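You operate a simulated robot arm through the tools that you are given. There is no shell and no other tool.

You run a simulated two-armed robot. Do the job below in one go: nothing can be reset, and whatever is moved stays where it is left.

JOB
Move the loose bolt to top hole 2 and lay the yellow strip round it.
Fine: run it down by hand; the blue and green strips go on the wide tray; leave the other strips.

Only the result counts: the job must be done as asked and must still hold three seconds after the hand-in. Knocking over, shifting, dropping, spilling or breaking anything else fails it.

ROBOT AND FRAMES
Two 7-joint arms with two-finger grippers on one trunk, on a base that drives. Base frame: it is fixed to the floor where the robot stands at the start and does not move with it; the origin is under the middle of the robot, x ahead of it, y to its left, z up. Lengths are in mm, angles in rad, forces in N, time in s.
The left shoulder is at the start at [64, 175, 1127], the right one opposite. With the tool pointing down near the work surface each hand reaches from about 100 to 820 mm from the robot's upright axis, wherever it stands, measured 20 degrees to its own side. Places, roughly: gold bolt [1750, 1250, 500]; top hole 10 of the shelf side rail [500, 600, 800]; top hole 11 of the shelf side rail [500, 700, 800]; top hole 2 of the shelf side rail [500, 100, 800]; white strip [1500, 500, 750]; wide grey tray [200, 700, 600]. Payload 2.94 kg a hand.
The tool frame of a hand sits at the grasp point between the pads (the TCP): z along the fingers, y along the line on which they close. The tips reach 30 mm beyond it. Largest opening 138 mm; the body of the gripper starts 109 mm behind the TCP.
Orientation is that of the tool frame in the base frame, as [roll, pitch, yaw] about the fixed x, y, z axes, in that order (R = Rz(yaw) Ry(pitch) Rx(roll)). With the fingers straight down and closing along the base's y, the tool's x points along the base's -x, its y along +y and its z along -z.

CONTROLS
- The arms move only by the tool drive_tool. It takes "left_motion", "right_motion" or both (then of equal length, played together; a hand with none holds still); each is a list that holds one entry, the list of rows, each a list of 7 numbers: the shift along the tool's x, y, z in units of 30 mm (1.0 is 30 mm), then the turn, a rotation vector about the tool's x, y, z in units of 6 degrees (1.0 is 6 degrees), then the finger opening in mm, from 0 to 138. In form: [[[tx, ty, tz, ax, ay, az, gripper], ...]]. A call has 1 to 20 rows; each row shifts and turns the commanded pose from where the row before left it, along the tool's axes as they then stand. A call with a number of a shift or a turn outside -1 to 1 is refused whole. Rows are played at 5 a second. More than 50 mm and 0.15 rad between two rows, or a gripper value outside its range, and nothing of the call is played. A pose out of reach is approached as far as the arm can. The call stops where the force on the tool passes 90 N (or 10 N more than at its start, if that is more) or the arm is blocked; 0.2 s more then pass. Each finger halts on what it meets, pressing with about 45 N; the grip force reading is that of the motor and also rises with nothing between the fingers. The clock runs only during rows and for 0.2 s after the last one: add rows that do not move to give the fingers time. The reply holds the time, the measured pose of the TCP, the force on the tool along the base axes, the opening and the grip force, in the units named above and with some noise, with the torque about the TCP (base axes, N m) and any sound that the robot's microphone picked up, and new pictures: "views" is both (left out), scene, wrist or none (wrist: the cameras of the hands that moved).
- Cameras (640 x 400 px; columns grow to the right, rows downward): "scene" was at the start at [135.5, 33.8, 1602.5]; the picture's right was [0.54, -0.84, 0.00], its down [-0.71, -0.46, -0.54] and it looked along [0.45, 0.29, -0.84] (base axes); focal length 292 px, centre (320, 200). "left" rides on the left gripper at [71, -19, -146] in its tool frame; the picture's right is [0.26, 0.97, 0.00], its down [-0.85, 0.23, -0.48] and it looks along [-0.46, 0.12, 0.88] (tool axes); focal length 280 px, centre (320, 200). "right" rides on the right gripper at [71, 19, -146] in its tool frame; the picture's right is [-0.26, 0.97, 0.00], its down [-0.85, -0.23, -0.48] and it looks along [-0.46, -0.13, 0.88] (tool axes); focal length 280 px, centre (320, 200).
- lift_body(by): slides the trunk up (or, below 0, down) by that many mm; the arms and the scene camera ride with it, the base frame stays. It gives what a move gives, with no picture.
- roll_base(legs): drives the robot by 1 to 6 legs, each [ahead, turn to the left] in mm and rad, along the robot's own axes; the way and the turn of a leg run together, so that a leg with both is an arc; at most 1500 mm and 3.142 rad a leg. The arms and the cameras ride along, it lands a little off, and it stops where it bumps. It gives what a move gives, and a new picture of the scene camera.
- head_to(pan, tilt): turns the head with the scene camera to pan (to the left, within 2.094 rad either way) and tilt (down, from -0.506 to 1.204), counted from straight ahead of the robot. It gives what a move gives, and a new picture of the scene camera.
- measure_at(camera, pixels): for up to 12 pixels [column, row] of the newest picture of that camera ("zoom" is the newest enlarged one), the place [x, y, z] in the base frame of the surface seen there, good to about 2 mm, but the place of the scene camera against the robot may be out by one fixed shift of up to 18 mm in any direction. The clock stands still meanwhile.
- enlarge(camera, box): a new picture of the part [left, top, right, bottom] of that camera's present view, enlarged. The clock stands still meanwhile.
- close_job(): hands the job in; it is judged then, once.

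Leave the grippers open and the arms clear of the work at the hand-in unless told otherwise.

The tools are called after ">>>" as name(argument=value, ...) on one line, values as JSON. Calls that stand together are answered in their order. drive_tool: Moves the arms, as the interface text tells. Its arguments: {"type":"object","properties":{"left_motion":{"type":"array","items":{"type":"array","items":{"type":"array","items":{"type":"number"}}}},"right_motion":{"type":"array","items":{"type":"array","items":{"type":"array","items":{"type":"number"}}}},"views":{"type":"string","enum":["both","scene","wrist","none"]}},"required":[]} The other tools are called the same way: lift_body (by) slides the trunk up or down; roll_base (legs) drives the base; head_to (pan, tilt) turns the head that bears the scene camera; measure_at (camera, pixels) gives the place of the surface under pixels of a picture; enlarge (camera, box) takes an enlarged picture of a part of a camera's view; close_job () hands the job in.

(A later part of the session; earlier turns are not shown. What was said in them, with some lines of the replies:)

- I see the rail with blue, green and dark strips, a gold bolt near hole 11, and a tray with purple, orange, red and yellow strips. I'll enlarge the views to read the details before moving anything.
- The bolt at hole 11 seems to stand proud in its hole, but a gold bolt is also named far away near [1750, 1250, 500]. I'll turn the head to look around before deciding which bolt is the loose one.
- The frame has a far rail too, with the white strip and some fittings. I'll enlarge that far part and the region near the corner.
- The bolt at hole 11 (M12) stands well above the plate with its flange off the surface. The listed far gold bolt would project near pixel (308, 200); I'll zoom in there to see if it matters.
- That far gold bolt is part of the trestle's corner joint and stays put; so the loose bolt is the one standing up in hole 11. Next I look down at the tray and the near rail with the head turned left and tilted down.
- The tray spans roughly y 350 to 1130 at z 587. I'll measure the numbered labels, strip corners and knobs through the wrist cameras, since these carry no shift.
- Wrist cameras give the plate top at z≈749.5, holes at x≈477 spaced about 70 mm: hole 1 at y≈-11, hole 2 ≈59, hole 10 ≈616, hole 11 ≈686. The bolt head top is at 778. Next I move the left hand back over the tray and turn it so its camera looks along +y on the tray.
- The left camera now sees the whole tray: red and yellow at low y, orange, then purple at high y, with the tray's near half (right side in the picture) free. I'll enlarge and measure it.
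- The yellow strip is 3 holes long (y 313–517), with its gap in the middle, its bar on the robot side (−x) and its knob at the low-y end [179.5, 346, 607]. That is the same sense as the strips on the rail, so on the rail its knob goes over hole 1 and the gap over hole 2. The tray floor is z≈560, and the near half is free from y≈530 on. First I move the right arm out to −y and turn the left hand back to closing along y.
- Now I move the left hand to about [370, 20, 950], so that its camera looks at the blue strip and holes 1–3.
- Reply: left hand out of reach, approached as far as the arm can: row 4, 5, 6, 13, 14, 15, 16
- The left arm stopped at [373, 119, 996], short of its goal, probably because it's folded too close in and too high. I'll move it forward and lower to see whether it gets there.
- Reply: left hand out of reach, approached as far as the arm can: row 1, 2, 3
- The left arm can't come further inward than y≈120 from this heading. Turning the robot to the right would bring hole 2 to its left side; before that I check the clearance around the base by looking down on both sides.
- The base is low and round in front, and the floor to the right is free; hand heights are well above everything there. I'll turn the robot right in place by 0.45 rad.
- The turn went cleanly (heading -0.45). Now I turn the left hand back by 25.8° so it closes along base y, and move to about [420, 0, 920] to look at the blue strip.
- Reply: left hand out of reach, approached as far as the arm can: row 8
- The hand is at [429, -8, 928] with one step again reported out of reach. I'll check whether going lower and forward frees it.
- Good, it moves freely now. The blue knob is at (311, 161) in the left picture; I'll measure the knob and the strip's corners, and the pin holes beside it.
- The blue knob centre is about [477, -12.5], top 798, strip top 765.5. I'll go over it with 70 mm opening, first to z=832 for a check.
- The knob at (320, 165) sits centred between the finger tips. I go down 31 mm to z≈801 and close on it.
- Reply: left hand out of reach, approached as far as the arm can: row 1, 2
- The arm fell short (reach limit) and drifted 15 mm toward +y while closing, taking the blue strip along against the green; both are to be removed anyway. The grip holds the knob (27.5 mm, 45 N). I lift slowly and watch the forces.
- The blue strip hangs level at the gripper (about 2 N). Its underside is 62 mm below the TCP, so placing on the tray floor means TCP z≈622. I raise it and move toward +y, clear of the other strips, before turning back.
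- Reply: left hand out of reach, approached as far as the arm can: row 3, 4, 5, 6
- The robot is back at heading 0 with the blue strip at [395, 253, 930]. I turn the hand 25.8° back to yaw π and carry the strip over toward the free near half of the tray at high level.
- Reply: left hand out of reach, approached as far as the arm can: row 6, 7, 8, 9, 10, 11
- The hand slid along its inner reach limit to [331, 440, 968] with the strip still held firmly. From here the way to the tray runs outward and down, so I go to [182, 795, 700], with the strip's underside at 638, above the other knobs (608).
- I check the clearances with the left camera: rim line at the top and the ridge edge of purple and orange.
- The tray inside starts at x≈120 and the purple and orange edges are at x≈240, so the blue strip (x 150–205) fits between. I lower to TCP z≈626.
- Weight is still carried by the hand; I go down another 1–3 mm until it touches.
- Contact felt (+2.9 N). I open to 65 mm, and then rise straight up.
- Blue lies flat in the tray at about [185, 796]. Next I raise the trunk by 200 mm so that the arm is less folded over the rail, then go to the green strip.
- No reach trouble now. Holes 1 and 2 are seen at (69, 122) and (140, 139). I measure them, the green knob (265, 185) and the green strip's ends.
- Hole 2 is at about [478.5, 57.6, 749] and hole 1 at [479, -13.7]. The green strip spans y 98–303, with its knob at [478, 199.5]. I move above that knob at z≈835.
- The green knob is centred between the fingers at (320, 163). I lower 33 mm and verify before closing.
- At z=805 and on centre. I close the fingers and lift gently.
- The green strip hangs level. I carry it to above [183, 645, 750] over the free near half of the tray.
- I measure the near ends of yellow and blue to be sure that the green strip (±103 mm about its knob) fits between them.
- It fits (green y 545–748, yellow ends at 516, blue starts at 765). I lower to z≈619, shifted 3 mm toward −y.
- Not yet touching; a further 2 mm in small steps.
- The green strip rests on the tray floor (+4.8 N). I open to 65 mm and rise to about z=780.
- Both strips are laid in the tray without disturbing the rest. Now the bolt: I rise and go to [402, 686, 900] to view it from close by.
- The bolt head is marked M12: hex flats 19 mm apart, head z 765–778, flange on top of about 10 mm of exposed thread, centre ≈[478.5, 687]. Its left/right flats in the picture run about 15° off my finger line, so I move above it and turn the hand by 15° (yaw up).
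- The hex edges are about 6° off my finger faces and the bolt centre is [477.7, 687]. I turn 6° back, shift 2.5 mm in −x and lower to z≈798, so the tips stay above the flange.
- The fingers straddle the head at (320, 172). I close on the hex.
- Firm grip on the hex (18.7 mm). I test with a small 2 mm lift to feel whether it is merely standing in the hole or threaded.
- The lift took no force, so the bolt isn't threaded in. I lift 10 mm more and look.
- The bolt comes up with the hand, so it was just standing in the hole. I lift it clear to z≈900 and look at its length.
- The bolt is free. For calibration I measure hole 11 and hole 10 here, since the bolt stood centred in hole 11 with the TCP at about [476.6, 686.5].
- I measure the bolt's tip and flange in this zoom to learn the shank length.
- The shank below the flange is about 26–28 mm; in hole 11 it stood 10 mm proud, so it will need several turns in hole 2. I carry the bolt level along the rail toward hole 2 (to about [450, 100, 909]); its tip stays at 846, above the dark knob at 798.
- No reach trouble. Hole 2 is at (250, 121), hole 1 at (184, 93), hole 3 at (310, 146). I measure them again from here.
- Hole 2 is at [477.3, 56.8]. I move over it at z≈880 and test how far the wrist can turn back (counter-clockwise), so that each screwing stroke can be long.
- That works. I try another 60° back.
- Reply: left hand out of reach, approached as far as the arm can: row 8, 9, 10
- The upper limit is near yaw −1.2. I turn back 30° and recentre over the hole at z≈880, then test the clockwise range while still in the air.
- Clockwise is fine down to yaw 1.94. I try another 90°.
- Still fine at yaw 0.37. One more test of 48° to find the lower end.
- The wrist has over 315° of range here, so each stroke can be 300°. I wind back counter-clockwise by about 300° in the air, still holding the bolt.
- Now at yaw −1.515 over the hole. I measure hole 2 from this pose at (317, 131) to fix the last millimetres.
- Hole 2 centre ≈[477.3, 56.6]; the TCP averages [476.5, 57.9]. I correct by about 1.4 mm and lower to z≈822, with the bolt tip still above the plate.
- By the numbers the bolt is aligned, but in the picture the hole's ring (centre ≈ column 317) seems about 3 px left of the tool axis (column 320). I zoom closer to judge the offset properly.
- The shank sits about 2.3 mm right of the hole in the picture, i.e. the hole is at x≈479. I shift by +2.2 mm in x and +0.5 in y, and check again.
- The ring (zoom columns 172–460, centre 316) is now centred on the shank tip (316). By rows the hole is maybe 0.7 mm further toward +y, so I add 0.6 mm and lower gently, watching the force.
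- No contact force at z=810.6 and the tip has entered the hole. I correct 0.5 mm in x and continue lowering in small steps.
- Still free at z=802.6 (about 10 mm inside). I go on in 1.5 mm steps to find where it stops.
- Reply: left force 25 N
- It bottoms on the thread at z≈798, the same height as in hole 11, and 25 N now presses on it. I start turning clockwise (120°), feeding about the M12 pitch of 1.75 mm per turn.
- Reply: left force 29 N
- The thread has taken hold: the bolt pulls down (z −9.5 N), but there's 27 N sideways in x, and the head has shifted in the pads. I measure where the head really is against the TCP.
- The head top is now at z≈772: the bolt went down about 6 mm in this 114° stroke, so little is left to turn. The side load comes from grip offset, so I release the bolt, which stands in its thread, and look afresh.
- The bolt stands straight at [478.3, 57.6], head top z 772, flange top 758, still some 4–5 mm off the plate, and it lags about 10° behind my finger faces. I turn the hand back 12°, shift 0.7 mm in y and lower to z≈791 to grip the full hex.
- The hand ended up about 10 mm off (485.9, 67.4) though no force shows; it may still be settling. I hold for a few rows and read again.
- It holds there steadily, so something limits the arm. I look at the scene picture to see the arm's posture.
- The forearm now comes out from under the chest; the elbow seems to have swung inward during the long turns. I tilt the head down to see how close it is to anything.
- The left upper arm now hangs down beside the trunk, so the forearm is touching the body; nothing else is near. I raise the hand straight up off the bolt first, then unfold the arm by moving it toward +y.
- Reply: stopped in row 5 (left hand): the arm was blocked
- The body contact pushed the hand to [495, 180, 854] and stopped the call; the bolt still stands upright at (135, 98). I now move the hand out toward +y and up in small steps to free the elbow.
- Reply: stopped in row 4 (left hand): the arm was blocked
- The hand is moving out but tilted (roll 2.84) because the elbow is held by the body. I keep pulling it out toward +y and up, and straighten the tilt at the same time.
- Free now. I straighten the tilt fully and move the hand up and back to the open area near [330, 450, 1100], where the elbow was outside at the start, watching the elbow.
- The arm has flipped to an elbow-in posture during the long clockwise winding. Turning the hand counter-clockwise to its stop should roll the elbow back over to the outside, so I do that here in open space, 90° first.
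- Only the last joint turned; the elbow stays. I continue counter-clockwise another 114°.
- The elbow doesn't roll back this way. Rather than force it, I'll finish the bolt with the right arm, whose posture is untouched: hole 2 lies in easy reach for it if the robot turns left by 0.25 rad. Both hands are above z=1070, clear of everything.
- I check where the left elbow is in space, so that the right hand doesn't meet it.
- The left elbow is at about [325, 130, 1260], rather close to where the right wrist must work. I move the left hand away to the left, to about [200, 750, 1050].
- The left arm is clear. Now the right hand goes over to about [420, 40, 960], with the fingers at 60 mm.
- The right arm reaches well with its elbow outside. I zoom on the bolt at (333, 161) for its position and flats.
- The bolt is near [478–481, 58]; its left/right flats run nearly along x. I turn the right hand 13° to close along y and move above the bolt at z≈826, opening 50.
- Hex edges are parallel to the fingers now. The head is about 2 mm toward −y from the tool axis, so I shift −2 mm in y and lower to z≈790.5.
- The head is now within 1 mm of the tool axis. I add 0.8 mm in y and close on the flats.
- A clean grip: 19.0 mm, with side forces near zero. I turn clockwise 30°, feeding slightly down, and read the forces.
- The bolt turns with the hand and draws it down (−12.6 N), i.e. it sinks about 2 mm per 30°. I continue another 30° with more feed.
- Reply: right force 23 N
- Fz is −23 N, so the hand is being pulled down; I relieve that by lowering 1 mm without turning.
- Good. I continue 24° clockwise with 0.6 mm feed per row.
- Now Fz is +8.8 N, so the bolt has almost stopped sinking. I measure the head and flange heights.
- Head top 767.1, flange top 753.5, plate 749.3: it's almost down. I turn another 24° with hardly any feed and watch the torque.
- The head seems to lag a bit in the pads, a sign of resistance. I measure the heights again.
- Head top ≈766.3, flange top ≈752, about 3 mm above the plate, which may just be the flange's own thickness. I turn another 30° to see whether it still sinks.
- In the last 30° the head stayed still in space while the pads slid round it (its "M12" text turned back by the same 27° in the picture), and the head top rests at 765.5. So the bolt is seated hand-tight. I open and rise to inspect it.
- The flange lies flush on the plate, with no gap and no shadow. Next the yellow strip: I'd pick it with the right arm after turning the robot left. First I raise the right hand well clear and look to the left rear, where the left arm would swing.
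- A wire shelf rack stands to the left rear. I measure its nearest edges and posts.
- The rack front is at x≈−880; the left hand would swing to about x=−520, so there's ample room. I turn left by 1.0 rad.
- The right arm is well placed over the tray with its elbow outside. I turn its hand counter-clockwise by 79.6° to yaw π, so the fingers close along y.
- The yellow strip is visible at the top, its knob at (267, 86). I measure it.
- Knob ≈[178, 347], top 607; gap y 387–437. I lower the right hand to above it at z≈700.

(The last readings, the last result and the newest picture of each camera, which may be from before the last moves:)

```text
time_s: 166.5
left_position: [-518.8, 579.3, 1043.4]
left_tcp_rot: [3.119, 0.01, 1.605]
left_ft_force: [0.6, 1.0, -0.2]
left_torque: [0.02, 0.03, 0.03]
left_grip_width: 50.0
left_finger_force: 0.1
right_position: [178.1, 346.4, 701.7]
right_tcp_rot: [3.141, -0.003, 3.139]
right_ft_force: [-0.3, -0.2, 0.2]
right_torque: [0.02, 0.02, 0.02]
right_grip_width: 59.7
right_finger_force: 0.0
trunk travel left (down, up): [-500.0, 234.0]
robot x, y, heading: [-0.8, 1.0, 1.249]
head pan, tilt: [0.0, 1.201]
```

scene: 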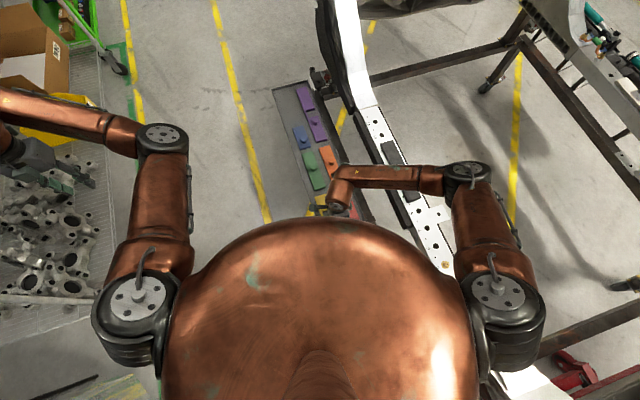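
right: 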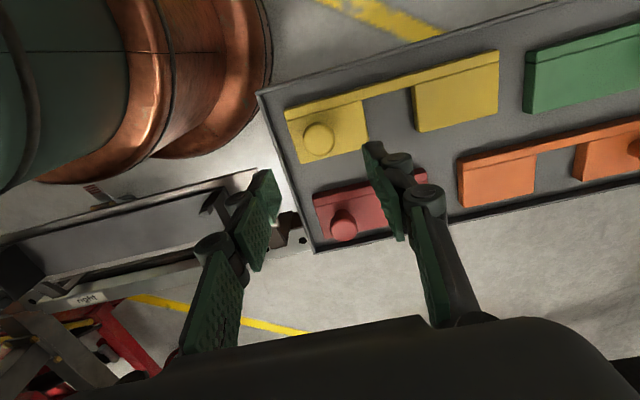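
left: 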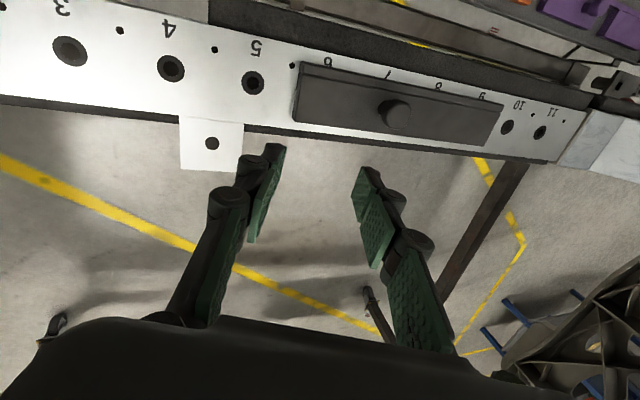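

The knob at (320, 138) is centred between the fingers. The low-y tray rim is near the left finger, so I measure the rim's height and place.

>>> measure_at(camera="right", pixels=[[262, 97], [275, 135], [295, 190], [285, 110], [268, 95], [319, 135], [312, 140], [328, 135], [320, 127], [320, 150]])

>>> enlarge(camera="right", box=[250, 80, 380, 190])

```text
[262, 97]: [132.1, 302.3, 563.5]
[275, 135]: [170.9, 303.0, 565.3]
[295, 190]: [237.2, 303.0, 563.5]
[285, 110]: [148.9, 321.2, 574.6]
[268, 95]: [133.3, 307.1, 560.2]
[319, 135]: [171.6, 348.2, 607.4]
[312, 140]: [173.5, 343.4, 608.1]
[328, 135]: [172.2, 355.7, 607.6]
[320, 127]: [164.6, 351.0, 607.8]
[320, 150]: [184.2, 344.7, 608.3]
```

```text
3.64 times, centred on (315, 135) of right
```

zoom: 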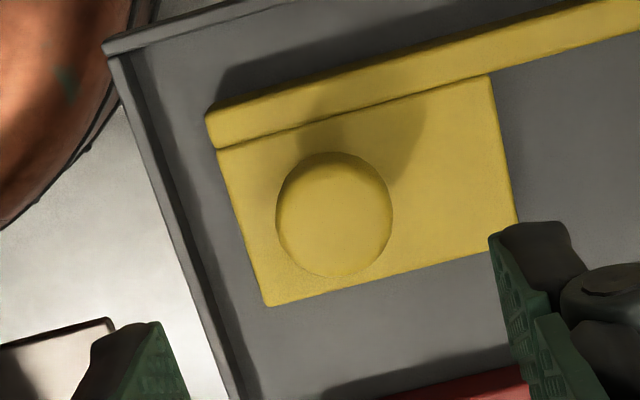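

The rim top is only about z=565, no obstacle. The knob centre is [175.5, 347]. I shift −2.5 mm in x, +0.8 in y, and lower to z≈612, tips still above the strip.

>>> drive_tool(right_motion=[[[0.083, 0.027, 0.8, 0, 0, 0, 60], [0, 0, 0.8, 0, 0, 0, 60], [0, 0, 0.8, 0, 0, 0, 60], [0, 0, 0.59, 0, 0, 0, 60], [0, 0, 0, 0, 0, 0, 60]]], views="wrist")

```text
time_s: 167.7
left_position: [-519.6, 578.7, 1044.3]
left_tcp_rot: [3.117, 0.01, 1.606]
left_ft_force: [0.3, 0.2, -0.5]
left_torque: [0.02, 0.04, 0.02]
left_grip_width: 50.0
left_finger_force: 0.0
right_position: [174.1, 348.7, 611.6]
right_tcp_rot: [3.14, -0.003, 3.139]
right_ft_force: [0.6, 0.0, 0.5]
right_torque: [-0.01, -0.01, 0.0]
right_grip_width: 60.1
right_finger_force: 0.0
trunk travel left (down, up): [-500.0, 234.0]
robot x, y, heading: [4.9, -4.5, 1.246]
head pan, tilt: [0.0, 1.201]
```

right: 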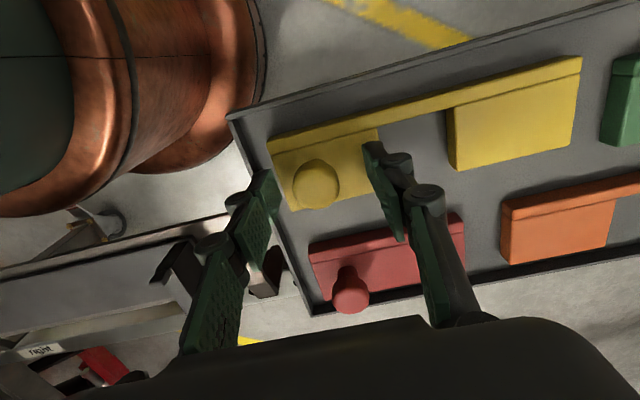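

The knob is between the pads, slightly toward −y; I shift −1.5 mm and close on it.

>>> drive_tool(right_motion=[[[0, -0.05, 0, 0, 0, 0, 60], [0, 0, 0, 0, 0, 0, 15], [0, 0, 0, 0, 0, 0, 15], [0, 0, 0, 0, 0, 0, 15], [0, 0, 0, 0, 0, 0, 15], [0, 0, 0, 0, 0, 0, 15], [0, 0, 0, 0, 0, 0, 15]]], views="wrist")

```text
time_s: 169.3
left_position: [-519.8, 579.4, 1044.8]
left_tcp_rot: [3.119, 0.009, 1.607]
left_ft_force: [0.3, -0.2, -0.1]
left_torque: [0.01, 0.02, 0.0]
left_grip_width: 49.9
left_finger_force: 0.0
right_position: [172.5, 347.7, 610.7]
right_tcp_rot: [3.141, -0.002, 3.141]
right_ft_force: [-0.1, -0.6, 0.2]
right_torque: [-0.07, 0.01, 0.01]
right_grip_width: 27.1
right_finger_force: 44.9
trunk travel left (down, up): [-500.0, 234.0]
robot x, y, heading: [1.7, -0.5, 1.246]
head pan, tilt: [0.0, 1.201]
```

right: 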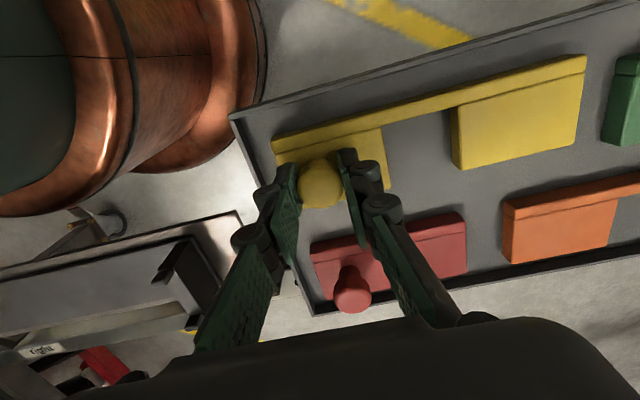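

Gripped (27.1 mm). I lift it slowly 60 mm and check that it hangs level.

>>> drive_tool(right_motion=[[[0, 0, -0.2, 0, 0, 0, 15], [0, 0, -0.4, 0, 0, 0, 15], [0, 0, -0.7, 0, 0, 0, 15], [0, 0, -0.7, 0, 0, 0, 15], [0, 0, 0, 0, 0, 0, 15]]], views="wrist")

>>> measure_at(camera="right", pixels=[[290, 150], [360, 140], [470, 105], [560, 80], [540, 130], [300, 180], [480, 150], [380, 160]])

```text
time_s: 170.5
left_position: [-520.7, 578.5, 1044.3]
left_tcp_rot: [3.117, 0.01, 1.606]
left_ft_force: [0.6, 0.7, 0.0]
left_torque: [-0.03, 0.02, -0.03]
left_grip_width: 50.0
left_finger_force: 0.0
right_position: [174.0, 348.1, 670.6]
right_tcp_rot: [3.141, -0.004, 3.138]
right_ft_force: [-0.7, 0.1, -1.3]
right_torque: [-0.1, -0.01, 0.01]
right_grip_width: 27.2
right_finger_force: 44.3
trunk travel left (down, up): [-500.0, 234.0]
robot x, y, heading: [-0.3, -1.4, 1.243]
head pan, tilt: [0.0, 1.201]
```

right: 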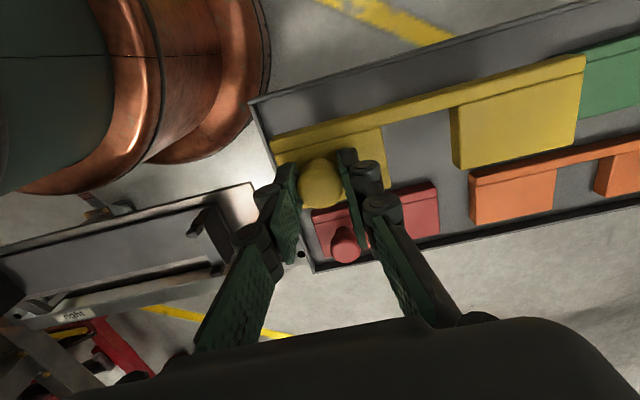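

```text
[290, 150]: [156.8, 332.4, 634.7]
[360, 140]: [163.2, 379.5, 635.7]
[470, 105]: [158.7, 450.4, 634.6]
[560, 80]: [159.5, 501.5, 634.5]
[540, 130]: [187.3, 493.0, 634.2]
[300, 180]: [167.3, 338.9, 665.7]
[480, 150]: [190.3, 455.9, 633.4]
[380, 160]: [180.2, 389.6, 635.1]
```

It hangs level (z 634.5 throughout). I raise it to z≈1000, moving out to [213, 435].

>>> drive_tool(right_motion=[[[0, 0, -1, 0, 0, 0, 15], [0, 0, -1, 0, 0, 0, 15], [-0.13, 0.29, -1, 0, 0, 0, 15], [-0.13, 0.29, -1, 0, 0, 0, 15], [-0.13, 0.29, -1, 0, 0, 0, 15], [-0.13, 0.29, -1, 0, 0, 0, 15], [-0.13, 0.29, -1, 0, 0, 0, 15], [-0.13, 0.29, -1, 0, 0, 0, 15], [-0.13, 0.29, -1, 0, 0, 0, 15], [-0.13, 0.29, -1, 0, 0, 0, 15], [-0.13, 0.29, -1, 0, 0, 0, 15], [0, 0, 0, 0, 0, 0, 15]]], views="both")

```text
time_s: 173.1
left_position: [-521.1, 577.7, 1043.7]
left_tcp_rot: [3.119, 0.012, 1.606]
left_ft_force: [0.6, 0.2, -0.8]
left_torque: [-0.03, 0.0, 0.01]
left_grip_width: 50.2
left_finger_force: 0.1
right_position: [210.4, 425.8, 1000.0]
right_tcp_rot: [-3.14, -0.003, 3.14]
right_ft_force: [-0.9, -1.0, -1.1]
right_torque: [-0.08, 0.02, -0.01]
right_grip_width: 27.0
right_finger_force: 45.2
trunk travel left (down, up): [-500.0, 234.0]
robot x, y, heading: [-0.9, -0.7, 1.248]
head pan, tilt: [0.0, 1.201]
```

scene: 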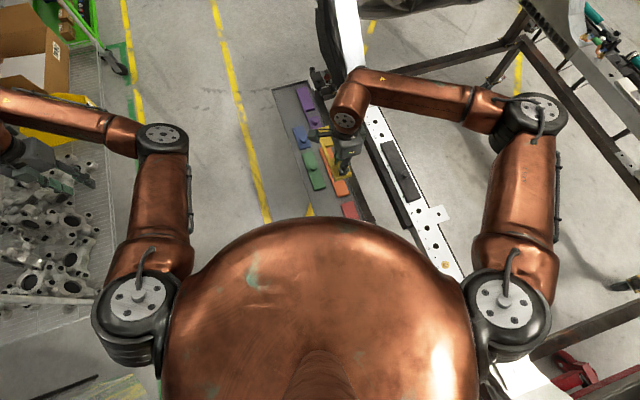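
right: 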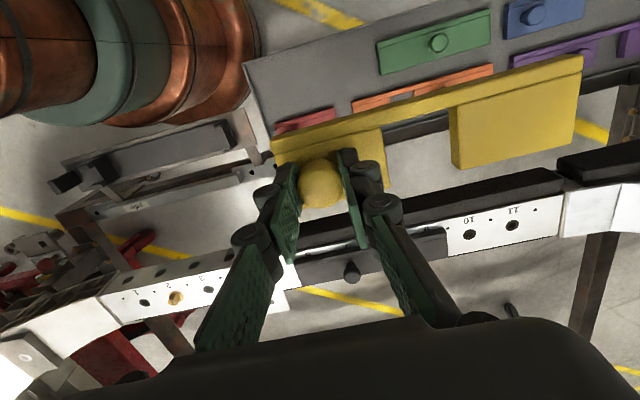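

Now I turn the robot right by 1.0 rad, back to heading 0.25, with the strip held high.

>>> roll_base(legs=[[0, -0.5], [0, -0.5]])

```text
time_s: 176.3
left_position: [207.2, 750.4, 1044.0]
left_tcp_rot: [3.12, 0.013, 0.603]
left_ft_force: [0.4, -0.1, -0.5]
left_torque: [0.01, 0.04, 0.0]
left_grip_width: 50.0
left_finger_force: 0.1
right_position: [472.5, 52.3, 1000.0]
right_tcp_rot: [-3.142, -0.002, 2.138]
right_ft_force: [-0.5, -0.2, -0.7]
right_torque: [-0.05, 0.09, 0.03]
right_grip_width: 27.4
right_finger_force: 45.3
trunk travel left (down, up): [-500.0, 234.0]
robot x, y, heading: [-3.2, 0.7, 0.251]
head pan, tilt: [0.0, 1.201]
```

scene: 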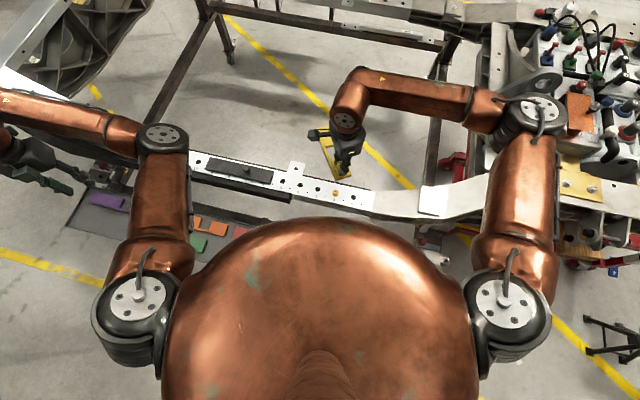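

I turn the hand back counter-clockwise by 57.5° to yaw π, so that the strip lies along y again.

>>> drive_tool(right_motion=[[[0, 0, 0, 0, 0, -0.958, 15], [0, 0, 0, 0, 0, -0.958, 15], [0, 0, 0, 0, 0, -0.958, 15], [0, 0, 0, 0, 0, -0.958, 15], [0, 0, 0, 0, 0, -0.958, 15], [0, 0, 0, 0, 0, -0.958, 15], [0, 0, 0, 0, 0, -0.958, 15], [0, 0, 0, 0, 0, -0.958, 15], [0, 0, 0, 0, 0, -0.958, 15], [0, 0, 0, 0, 0, -0.958, 15], [-0.05, -0.54, 0.75, 0, 0, 0, 15], [-0.05, -0.54, 0.75, 0, 0, 0, 15], [-0.05, -0.54, 0.75, 0, 0, 0, 15], [-0.05, -0.54, 0.75, 0, 0, 0, 15], [0, 0, 0, 0, 0, 0, 15]]], views="both")

```text
time_s: 179.5
left_position: [206.6, 750.1, 1043.2]
left_tcp_rot: [3.119, 0.013, 0.602]
left_ft_force: [0.1, 0.6, -0.4]
left_torque: [-0.02, 0.0, 0.0]
left_grip_width: 50.0
left_finger_force: 0.0
right_position: [478.2, -11.9, 907.5]
right_tcp_rot: [3.138, -0.002, -3.14]
right_ft_force: [0.2, 0.5, -1.9]
right_torque: [-0.14, 0.0, -0.01]
right_grip_width: 27.1
right_finger_force: 44.8
trunk travel left (down, up): [-500.0, 234.0]
robot x, y, heading: [2.4, -0.0, 0.247]
head pan, tilt: [0.0, 1.201]
```

scene: 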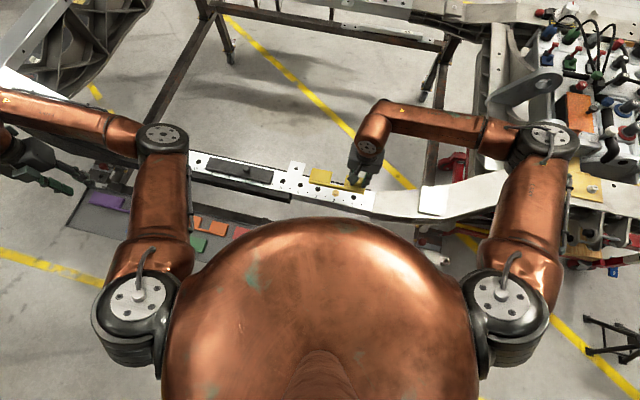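
right: 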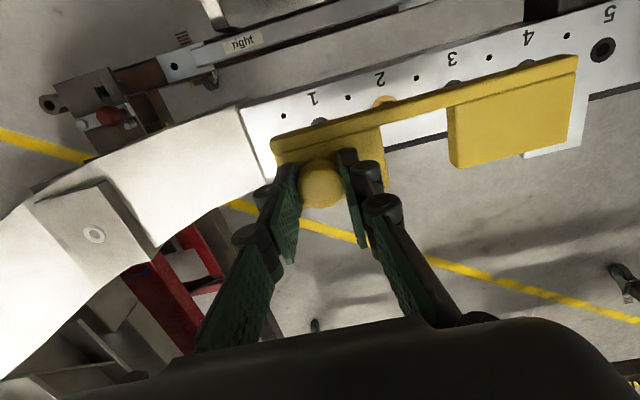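

The strip is over the rail at z≈907. I measure the strip's far edge and gap to check its direction and place in base coordinates.

>>> measure_at(camera="right", pixels=[[278, 143], [572, 62], [282, 157], [572, 76], [450, 110], [566, 140], [455, 160], [388, 180], [380, 132], [449, 125], [420, 105], [385, 102]])

>>> enlarge(camera="right", box=[250, 50, 590, 210])

```text
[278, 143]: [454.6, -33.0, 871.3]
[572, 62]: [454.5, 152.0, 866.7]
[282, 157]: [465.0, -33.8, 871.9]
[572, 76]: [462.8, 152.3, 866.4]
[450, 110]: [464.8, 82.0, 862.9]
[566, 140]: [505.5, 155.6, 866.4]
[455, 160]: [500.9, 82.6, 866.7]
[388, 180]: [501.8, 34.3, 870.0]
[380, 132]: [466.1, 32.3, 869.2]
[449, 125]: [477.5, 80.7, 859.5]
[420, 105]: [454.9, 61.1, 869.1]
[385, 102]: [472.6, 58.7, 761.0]
```

```text
1.88 times, centred on (420, 130) of right
```

zoom: 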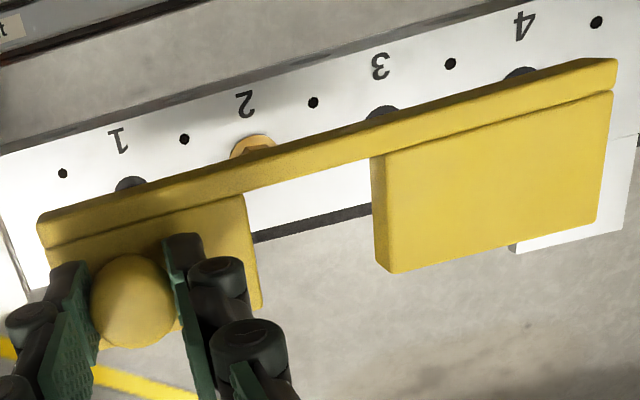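

The strip hangs along y (edge x≈454.5 at both ends), drooping 5 mm at the far end, which will level on landing. The gap spans y 34–82, well around the bolt at y≈58. But the bar's inner edge needs to clear the bolt's flange (near edge x≈464.8), so I measure the bar's inner edge more finely.

>>> enlarge(camera="right", box=[370, 80, 470, 160])

>>> measure_at(camera="right", pixels=[[410, 106], [410, 109], [410, 112], [410, 115], [410, 118], [410, 121], [430, 103], [430, 106], [430, 109], [430, 112], [430, 115], [430, 118]])

```text
5.00 times, centred on (420, 120) of right
```

zoom: 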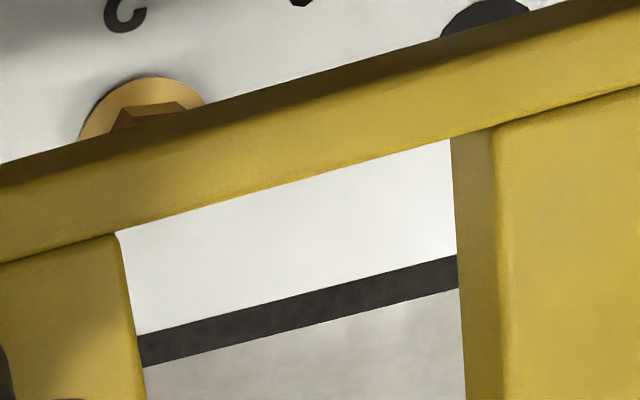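

```text
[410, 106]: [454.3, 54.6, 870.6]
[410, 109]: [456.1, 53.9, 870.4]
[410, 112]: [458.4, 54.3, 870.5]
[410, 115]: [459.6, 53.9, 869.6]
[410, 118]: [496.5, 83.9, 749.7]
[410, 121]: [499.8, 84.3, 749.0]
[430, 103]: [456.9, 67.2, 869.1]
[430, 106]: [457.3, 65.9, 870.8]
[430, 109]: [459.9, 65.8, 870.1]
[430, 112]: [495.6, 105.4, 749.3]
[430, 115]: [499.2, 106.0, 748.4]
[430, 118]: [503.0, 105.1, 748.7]
```

The bar's inner edge is at x≈461, leaving 4 mm to the flange. I shift −1.5 mm in x and +0.4 in y and lower to z≈836, with the strip's underside still above the bolt head, for a final check.

>>> drive_tool(right_motion=[[[0.05, 0.013, 0.8, 0, 0, 0, 15], [0, 0, 0.8, 0, 0, 0, 15], [0, 0, 0.8, 0, 0, 0, 15], [0, 0, 0, 0, 0, 0, 15], [0, 0, 0, 0, 0, 0, 15]]], views="wrist")

>>> enlarge(camera="right", box=[350, 60, 490, 190])

```text
time_s: 180.7
left_position: [206.5, 750.5, 1043.5]
left_tcp_rot: [3.118, 0.011, 0.603]
left_ft_force: [0.2, -0.2, -0.3]
left_torque: [0.02, 0.02, 0.02]
left_grip_width: 49.9
left_finger_force: 0.0
right_position: [477.9, -10.6, 838.3]
right_tcp_rot: [3.138, -0.002, -3.139]
right_ft_force: [-0.8, 0.4, -1.2]
right_torque: [-0.1, -0.02, 0.0]
right_grip_width: 26.9
right_finger_force: 44.3
trunk travel left (down, up): [-500.0, 234.0]
robot x, y, heading: [-0.4, -4.1, 0.246]
head pan, tilt: [0.0, 1.201]
```

right: 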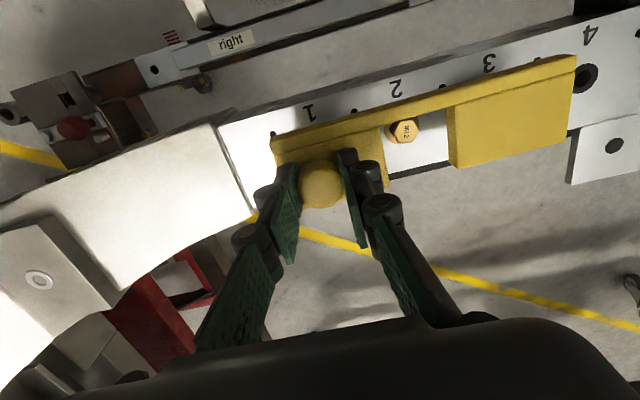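

```text
3.08 times, centred on (420, 125) of right
```

zoom: 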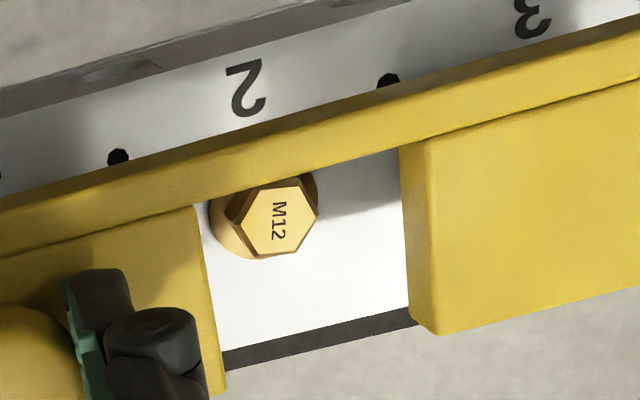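

I measure the gap edges and the bolt in the same picture to confirm they're centred.

>>> measure_at(camera="zoom", pixels=[[195, 215], [205, 260], [402, 160], [425, 200], [280, 215], [245, 225], [315, 205], [240, 182], [300, 165], [360, 150], [285, 180], [250, 258]])

```text
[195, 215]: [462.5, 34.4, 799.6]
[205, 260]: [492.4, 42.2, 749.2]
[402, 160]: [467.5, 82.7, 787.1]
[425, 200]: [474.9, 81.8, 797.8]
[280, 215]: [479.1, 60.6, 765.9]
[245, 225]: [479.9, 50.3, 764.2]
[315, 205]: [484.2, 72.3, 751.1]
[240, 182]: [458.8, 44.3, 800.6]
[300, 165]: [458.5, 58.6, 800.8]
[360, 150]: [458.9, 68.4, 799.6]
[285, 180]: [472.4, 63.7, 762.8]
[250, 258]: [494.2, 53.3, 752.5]
```

Gap 34.4–82 against the bolt centre at ≈60: I shift +1.5 mm in y and lower to z≈808.

>>> drive_tool(right_motion=[[[0, 0.05, 0.4, 0, 0, 0, 15], [0, 0, 0.35, 0, 0, 0, 15], [0, 0, 0.25, 0, 0, 0, 15], [0, 0, 0, 0, 0, 0, 15]]], views="wrist")

>>> enlarge(camera="right", box=[350, 60, 490, 190])

```text
time_s: 181.7
left_position: [207.7, 750.2, 1042.7]
left_tcp_rot: [3.12, 0.009, 0.603]
left_ft_force: [0.0, 0.1, 0.1]
left_torque: [0.01, 0.01, 0.0]
left_grip_width: 50.2
left_finger_force: 0.1
right_position: [476.5, -9.5, 808.1]
right_tcp_rot: [3.137, -0.001, -3.139]
right_ft_force: [0.2, 0.2, -1.6]
right_torque: [-0.08, -0.02, 0.0]
right_grip_width: 27.3
right_finger_force: 45.1
trunk travel left (down, up): [-500.0, 234.0]
robot x, y, heading: [-2.3, -0.1, 0.242]
head pan, tilt: [0.0, 1.201]
```

right: 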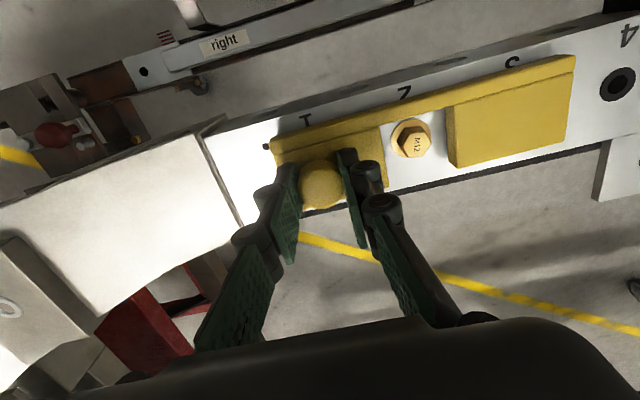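

```text
3.08 times, centred on (420, 125) of right
```

zoom: 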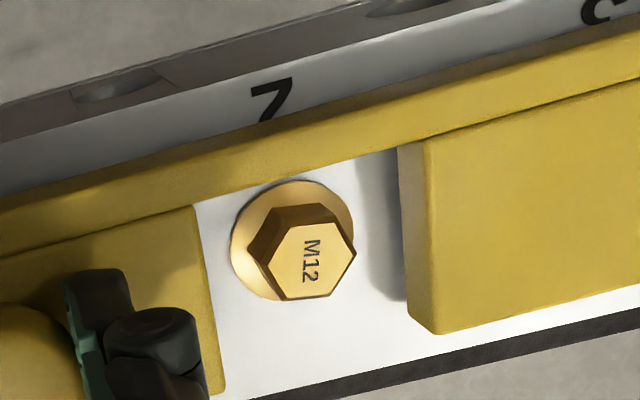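

The bolt sits cleanly in the gap. I now lower in small steps until the strip rests on the plate.

>>> drive_tool(right_motion=[[[0, 0, 0.07, 0, 0, 0, 15], [0, 0, 0.07, 0, 0, 0, 15], [0, 0, 0, 0, 0, 0, 15]]], views="none")

>>> drive_tool(right_motion=[[[0, 0, 0.05, 0, 0, 0, 15], [0, 0, 0, 0, 0, 0, 15]]], views="none")

```text
time_s: 182.5
left_position: [207.8, 750.0, 1044.2]
left_tcp_rot: [3.118, 0.01, 0.605]
left_ft_force: [0.2, -0.4, 0.2]
left_torque: [0.01, -0.01, 0.0]
left_grip_width: 50.1
left_finger_force: 0.1
right_position: [476.1, -9.5, 804.7]
right_tcp_rot: [3.138, -0.002, -3.139]
right_ft_force: [0.4, -0.1, 1.1]
right_torque: [0.21, 0.0, -0.09]
right_grip_width: 26.8
right_finger_force: 44.8
trunk travel left (down, up): [-500.0, 234.0]
robot x, y, heading: [0.2, 0.1, 0.241]
head pan, tilt: [0.0, 1.201]
```

```text
time_s: 183.1
left_position: [207.5, 749.1, 1044.2]
left_tcp_rot: [3.118, 0.011, 0.603]
left_ft_force: [0.1, 0.3, -0.1]
left_torque: [0.0, -0.01, 0.01]
left_grip_width: 49.9
left_finger_force: 0.1
right_position: [476.4, -9.2, 802.7]
right_tcp_rot: [3.138, -0.003, -3.14]
right_ft_force: [-0.8, -0.5, 0.3]
right_torque: [0.17, 0.05, -0.01]
right_grip_width: 26.9
right_finger_force: 45.1
trunk travel left (down, up): [-500.0, 234.0]
robot x, y, heading: [-2.2, -0.5, 0.25]
head pan, tilt: [0.0, 1.201]
```

The far end is touching (torque changed sign). Two more 1 mm steps.

>>> drive_tool(right_motion=[[[0, 0, 0.04, 0, 0, 0, 15], [0, 0, 0, 0, 0, 0, 15]]], views="none")

>>> drive_tool(right_motion=[[[0, 0, 0.03, 0, 0, 0, 15], [0, 0, 0, 0, 0, 0, 15]]], views="wrist")

```text
time_s: 183.7
left_position: [207.7, 749.0, 1044.5]
left_tcp_rot: [3.12, 0.01, 0.603]
left_ft_force: [-0.5, -0.4, -1.1]
left_torque: [0.0, -0.01, -0.01]
left_grip_width: 50.2
left_finger_force: 0.1
right_position: [476.4, -10.3, 802.6]
right_tcp_rot: [3.138, -0.002, -3.139]
right_ft_force: [0.4, -0.3, -0.3]
right_torque: [0.15, 0.02, 0.01]
right_grip_width: 27.0
right_finger_force: 44.7
trunk travel left (down, up): [-500.0, 234.0]
robot x, y, heading: [2.4, -3.1, 0.247]
head pan, tilt: [0.0, 1.201]
```

```text
time_s: 184.3
left_position: [205.7, 749.7, 1043.7]
left_tcp_rot: [3.119, 0.011, 0.603]
left_ft_force: [0.2, 0.4, -0.5]
left_torque: [-0.04, 0.0, -0.03]
left_grip_width: 50.1
left_finger_force: 0.0
right_position: [476.1, -9.9, 801.3]
right_tcp_rot: [3.137, -0.002, -3.14]
right_ft_force: [0.1, -2.6, 8.6]
right_torque: [-0.08, 0.25, 0.0]
right_grip_width: 27.0
right_finger_force: 44.9
trunk travel left (down, up): [-500.0, 234.0]
robot x, y, heading: [2.8, 2.5, 0.245]
head pan, tilt: [0.0, 1.201]
```

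right: 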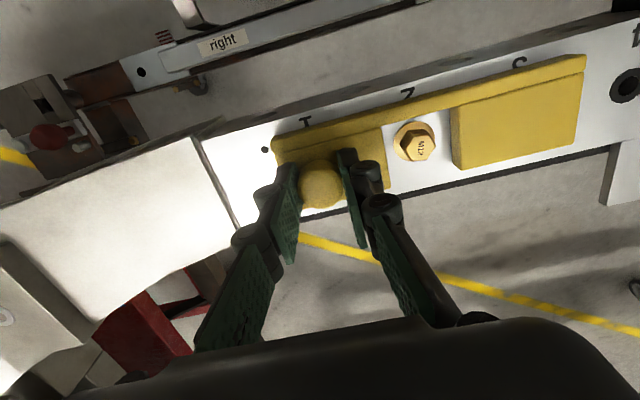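

Contact 8.6 N: the strip is down. I check its height along its length and the gap before letting go.

>>> measure_at(camera="right", pixels=[[280, 150], [300, 150], [375, 140], [470, 110], [575, 65], [560, 130], [470, 150], [385, 185], [420, 147], [402, 150], [433, 140], [390, 140]])

>>> enlarge(camera="right", box=[350, 70, 490, 200])

```text
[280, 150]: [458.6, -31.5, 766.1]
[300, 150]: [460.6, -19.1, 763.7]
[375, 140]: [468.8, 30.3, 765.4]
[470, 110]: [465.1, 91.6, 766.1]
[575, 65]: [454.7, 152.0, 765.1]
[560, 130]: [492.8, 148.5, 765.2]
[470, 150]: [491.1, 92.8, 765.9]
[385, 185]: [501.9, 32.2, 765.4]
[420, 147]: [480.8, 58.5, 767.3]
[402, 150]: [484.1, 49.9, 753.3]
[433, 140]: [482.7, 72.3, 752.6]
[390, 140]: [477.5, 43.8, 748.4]
```

```text
3.08 times, centred on (420, 135) of right
```

zoom: 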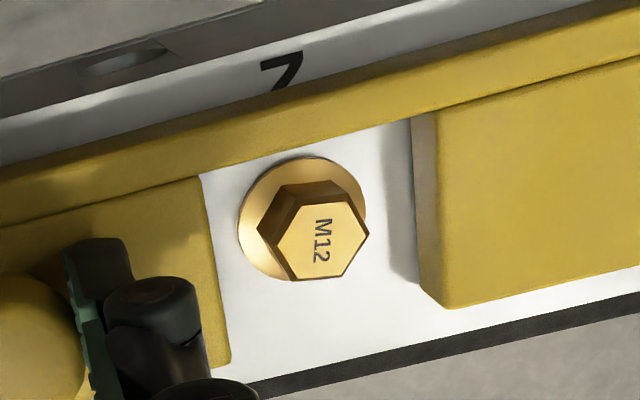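

The strip lies flat (z 765–766 all along) with the bolt clear on all sides in its gap. I open the fingers to 50 mm and rise straight up.

>>> drive_tool(right_motion=[[[0, 0, 0, 0, 0, 0, 50], [0, 0, 0, 0, 0, 0, 50], [0, 0, 0, 0, 0, 0, 50], [0, 0, -0.4, 0, 0, 0, 50], [0, 0, -0.8, 0, 0, 0, 50], [0, 0, -1, 0, 0, 0, 50], [0, 0, -1, 0, 0, 0, 50], [0, 0, -1, 0, 0, 0, 50], [0, 0, 0, 0, 0, 0, 50]]], views="both")

>>> enlarge(camera="right", box=[260, 60, 520, 220])

```text
time_s: 186.3
left_position: [207.8, 750.3, 1044.0]
left_tcp_rot: [3.118, 0.012, 0.604]
left_ft_force: [0.8, -0.1, 0.2]
left_torque: [0.01, -0.02, 0.0]
left_grip_width: 50.0
left_finger_force: 0.1
right_position: [475.3, -10.7, 926.4]
right_tcp_rot: [3.138, -0.002, -3.14]
right_ft_force: [-0.1, -0.5, -0.5]
right_torque: [0.02, 0.03, -0.02]
right_grip_width: 50.0
right_finger_force: 0.1
trunk travel left (down, up): [-500.0, 234.0]
robot x, y, heading: [-0.2, 0.9, 0.241]
head pan, tilt: [0.0, 1.201]
```

scene: 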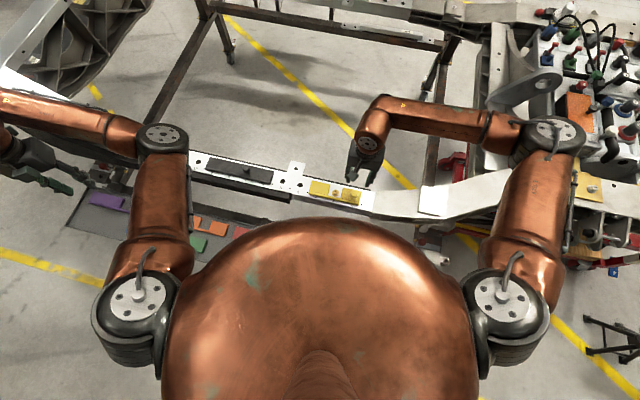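
right: 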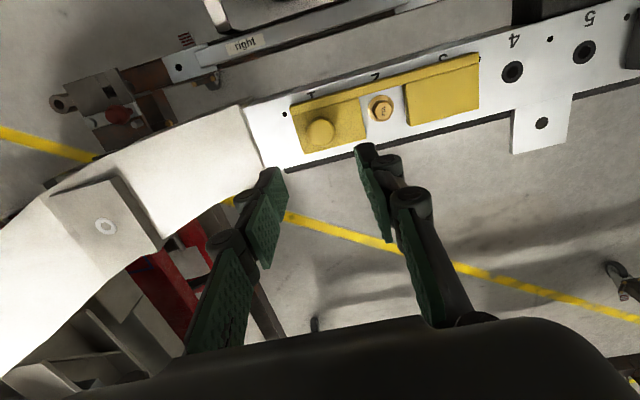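

```text
2.46 times, centred on (390, 140) of right
```

zoom: 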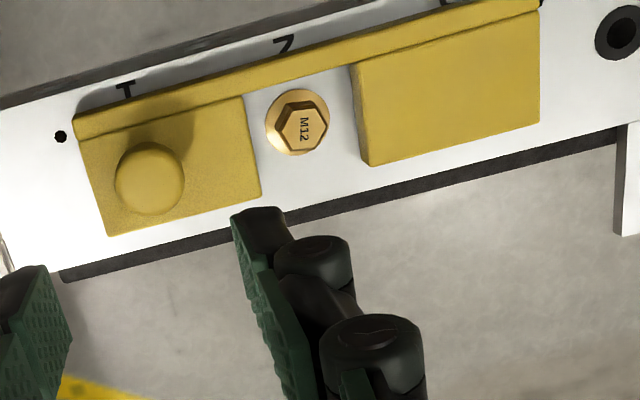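

The yellow strip lies round the bolt, flat and parallel to the rail. I take several readings of the bolt's flange, head, plate and the strip to verify the seating.

>>> measure_at(camera="zoom", pixels=[[300, 130], [310, 120], [295, 140], [272, 125], [325, 110], [290, 95], [340, 130], [310, 165], [262, 160], [330, 85], [345, 160], [300, 152]])

>>> measure_at(camera="zoom", pixels=[[78, 122], [535, 12], [110, 232], [538, 120], [258, 190], [365, 160], [245, 100], [352, 68], [150, 180], [80, 135], [200, 95], [450, 35]])

```text
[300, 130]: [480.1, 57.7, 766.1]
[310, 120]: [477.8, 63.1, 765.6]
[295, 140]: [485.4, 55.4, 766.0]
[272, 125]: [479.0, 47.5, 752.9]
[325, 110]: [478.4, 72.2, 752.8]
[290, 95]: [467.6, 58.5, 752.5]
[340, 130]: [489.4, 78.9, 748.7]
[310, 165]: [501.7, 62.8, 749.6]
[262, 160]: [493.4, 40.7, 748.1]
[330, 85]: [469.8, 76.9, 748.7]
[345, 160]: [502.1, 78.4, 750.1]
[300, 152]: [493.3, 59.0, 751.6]
```

```text
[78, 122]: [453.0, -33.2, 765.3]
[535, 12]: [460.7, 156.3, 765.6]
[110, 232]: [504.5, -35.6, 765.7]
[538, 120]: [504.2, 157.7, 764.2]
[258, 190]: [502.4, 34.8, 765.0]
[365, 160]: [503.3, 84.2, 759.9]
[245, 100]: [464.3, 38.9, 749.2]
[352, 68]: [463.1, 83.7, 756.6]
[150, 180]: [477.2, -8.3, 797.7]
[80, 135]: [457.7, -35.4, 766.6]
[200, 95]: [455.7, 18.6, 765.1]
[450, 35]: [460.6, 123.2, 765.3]
```

Head top 766, flange top 752.7, plate 749. I zoom closely on the flange's rim to be sure there's no gap beneath it.

>>> enlarge(camera="right", box=[362, 88, 402, 128])

>>> head_to(pan=-0.15, tilt=0.9)

```text
10.00 times, centred on (382, 108) of right
```

zoom: 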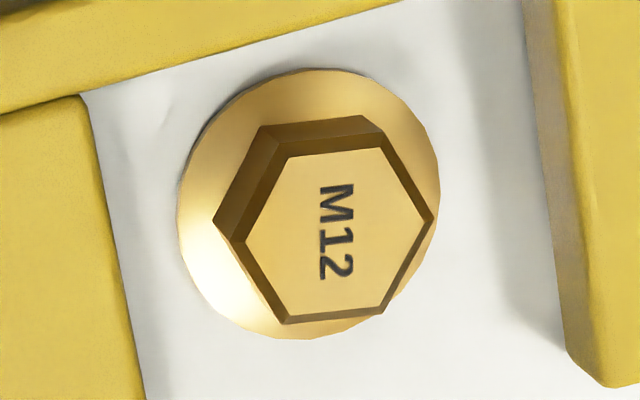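

```text
time_s: 187.1
left_position: [206.8, 750.6, 1044.6]
left_tcp_rot: [3.12, 0.011, 0.605]
left_ft_force: [0.1, 0.0, -0.4]
left_torque: [0.0, 0.0, -0.02]
left_grip_width: 49.7
left_finger_force: 0.0
right_position: [475.8, -11.9, 926.9]
right_tcp_rot: [3.137, -0.003, -3.141]
right_ft_force: [0.0, 0.4, -0.8]
right_torque: [0.02, 0.01, -0.01]
right_grip_width: 50.3
right_finger_force: 0.1
trunk travel left (down, up): [-500.0, 234.0]
robot x, y, heading: [-3.1, -1.8, 0.253]
head pan, tilt: [-0.15, 0.901]
```

scene: 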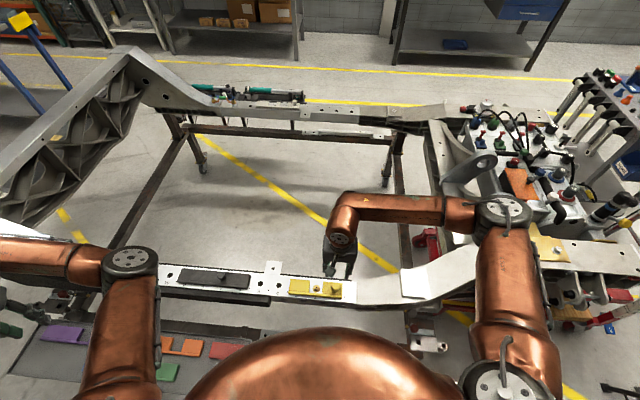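

The flange rests directly on the plate, with only a thin contact shadow. Everything else looks untouched. Now I retire the hands: the right up and out toward −y, the left stays high over free space, both opened wide.

>>> drive_tool(left_motion=[[[0, 0, -0.2, 0, 0, 0, 130], [0, 0, -0.2, 0, 0, 0, 130], [0, 0, -0.2, 0, 0, 0, 130], [0, 0, -0.2, 0, 0, 0, 130], [0, 0, -0.2, 0, 0, 0, 130], [0, 0, 0, 0, 0, 0, 130], [0, 0, 0, 0, 0, 0, 130], [0, 0, 0, 0, 0, 0, 130], [0, 0, 0, 0, 0, 0, 130], [0, 0, 0, 0, 0, 0, 130], [0, 0, 0, 0, 0, 0, 130], [0, 0, 0, 0, 0, 0, 130], [0, 0, 0, 0, 0, 0, 130], [0, 0, 0, 0, 0, 0, 130]]], right_motion=[[[0, 0, -1, 0, 0, 0, 60], [0, 0, -1, 0, 0, 0, 60], [0, 0, -1, 0, 0, 0, 60], [0, 0, -1, 0, 0, 0, 60], [0, 0, -1, 0, 0, 0, 130], [0, -1, -0.5, 0, 0, 0, 130], [0, -1, -0.5, 0, 0, 0, 130], [0, -1, -0.5, 0, 0, 0, 130], [0, -1, -0.5, 0, 0, 0, 130], [0, -1, 0, 0, 0, 0, 130], [0, -1, 0, 0, 0, 0, 130], [0, -1, 0, 0, 0, 0, 130], [0, -1, 0, 0, 0, 0, 130], [0, 0, 0, 0, 0, 0, 130]]], views="both")

```text
time_s: 190.1
left_position: [207.1, 751.3, 1073.3]
left_tcp_rot: [3.121, 0.011, 0.603]
left_ft_force: [-0.2, 0.2, -0.9]
left_torque: [-0.04, 0.0, 0.0]
left_grip_width: 130.0
left_finger_force: 0.1
right_position: [478.8, -250.5, 1137.1]
right_tcp_rot: [3.137, -0.001, -3.14]
right_ft_force: [0.3, 0.4, 0.1]
right_torque: [-0.01, 0.03, 0.0]
right_grip_width: 130.2
right_finger_force: 0.0
trunk travel left (down, up): [-500.0, 234.0]
robot x, y, heading: [-2.0, 2.5, 0.246]
head pan, tilt: [-0.15, 0.901]
```

scene: 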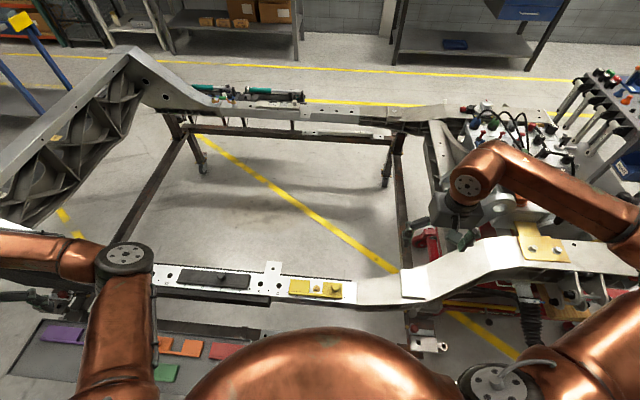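
right: 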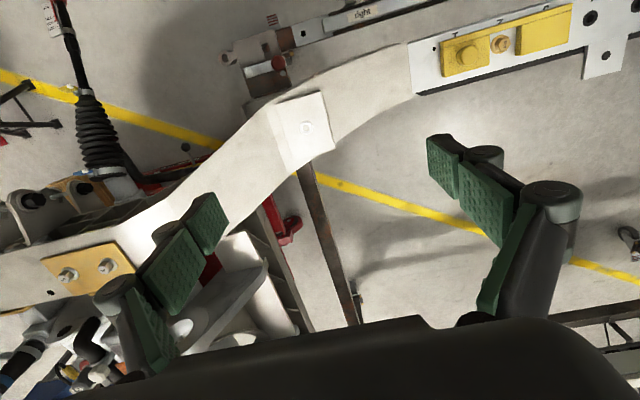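
left: 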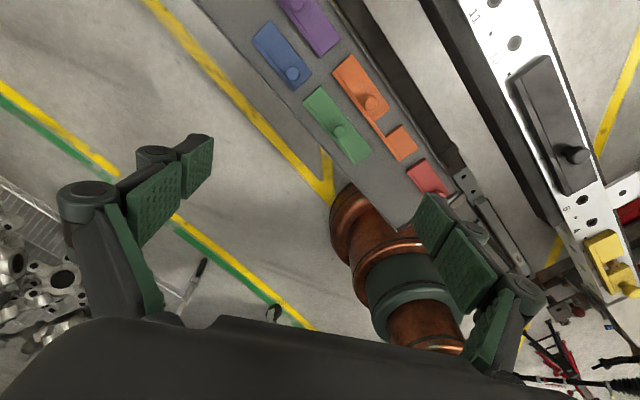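

I verify with the left camera that the dark, orange, purple and red strips are still where they were.

>>> measure_at(camera="left", pixels=[[574, 154], [370, 102], [430, 180], [292, 73], [340, 131], [310, 40], [604, 270], [400, 140]])

>>> enlarge(camera="left", box=[230, 0, 470, 200])

```text
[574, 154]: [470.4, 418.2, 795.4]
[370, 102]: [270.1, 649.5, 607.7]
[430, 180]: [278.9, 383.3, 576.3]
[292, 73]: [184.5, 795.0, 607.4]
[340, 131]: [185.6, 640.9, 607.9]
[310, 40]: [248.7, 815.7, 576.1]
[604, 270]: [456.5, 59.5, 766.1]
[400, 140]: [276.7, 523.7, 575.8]
```

```text
2.00 times, centred on (350, 100) of left
```

zoom: 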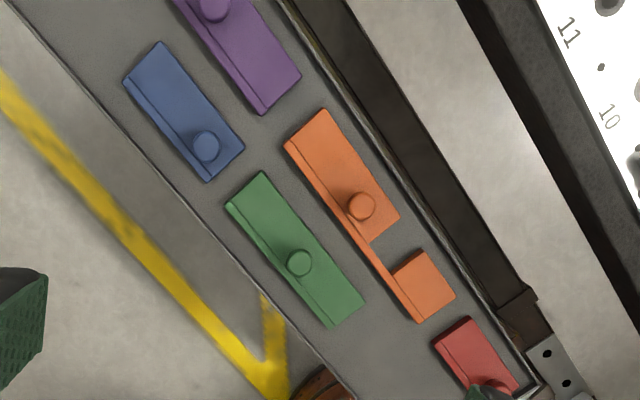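

The tray strips are in place (blue [184.5, 795], green [185.6, 641]). I check the dark strip's ends and knob once more with a zoom.

>>> enlarge(camera="left", box=[490, 30, 640, 230])

>>> measure_at(camera="left", pixels=[[578, 158], [567, 153], [574, 162], [547, 57], [562, 193], [594, 190], [512, 78], [585, 153]])

```text
2.00 times, centred on (565, 130) of left
```

zoom: 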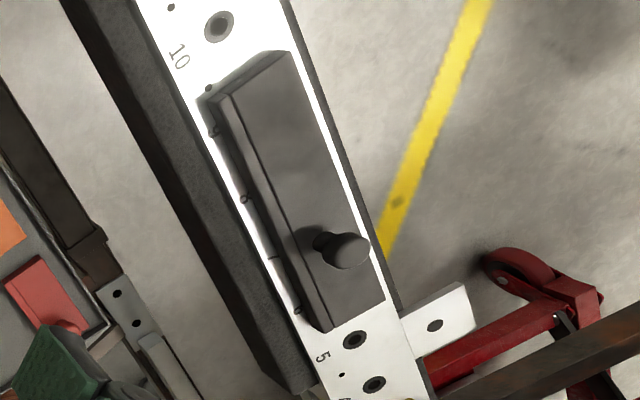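

```text
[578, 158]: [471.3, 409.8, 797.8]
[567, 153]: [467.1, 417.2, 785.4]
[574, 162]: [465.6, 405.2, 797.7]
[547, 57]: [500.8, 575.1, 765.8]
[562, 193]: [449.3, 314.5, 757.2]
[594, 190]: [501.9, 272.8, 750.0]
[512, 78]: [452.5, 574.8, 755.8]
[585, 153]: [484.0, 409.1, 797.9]
```

The dark strip is unchanged (ends at y≈314 and 575, knob ≈[477, 408]). The bolt is seated in hole 2, the yellow strip lies round it, blue and green are on the wide tray, and both hands are open and clear. I hand the job in.

>>> close_job()

```text
The job is handed in.
```

The job is handed in. The loose M12 bolt is now in top hole 2 and run down by hand, with the yellow strip laid round it.

- **Bolt:** It was standing unthreaded in hole 11. I moved it to hole 2 and turned it down with the grippers until it stopped turning under the grip. The flange lies on the plate with no visible gap.
- **Yellow strip:** It lies flat over holes 1 to 3, with the bolt in its gap and clear on all sides.
- **Blue and green strips:** Both are on the free near side of the wide tray, not touching the other strips.
- **Other strips:** Red, orange, purple and dark were left alone. My last check of the dark, orange and purple strips agreed with the earlier readings to within a few millimetres. Red I only checked by eye, and white was never approached.

- **Blue strip:** While gripping it, the left arm reached its limit and slid it 15 mm against the green one before I lifted it.
- **Left arm:** It folded against the robot's body partway through turning the bolt, and the hand swung off about 110 mm before stopping. The bolt stayed upright, and I finished the bolt and the yellow strip with the right arm.

Both grippers are open and clear. The trunk is still 200 mm above its starting height, and the robot is turned about 0.25 rad left of its starting heading.
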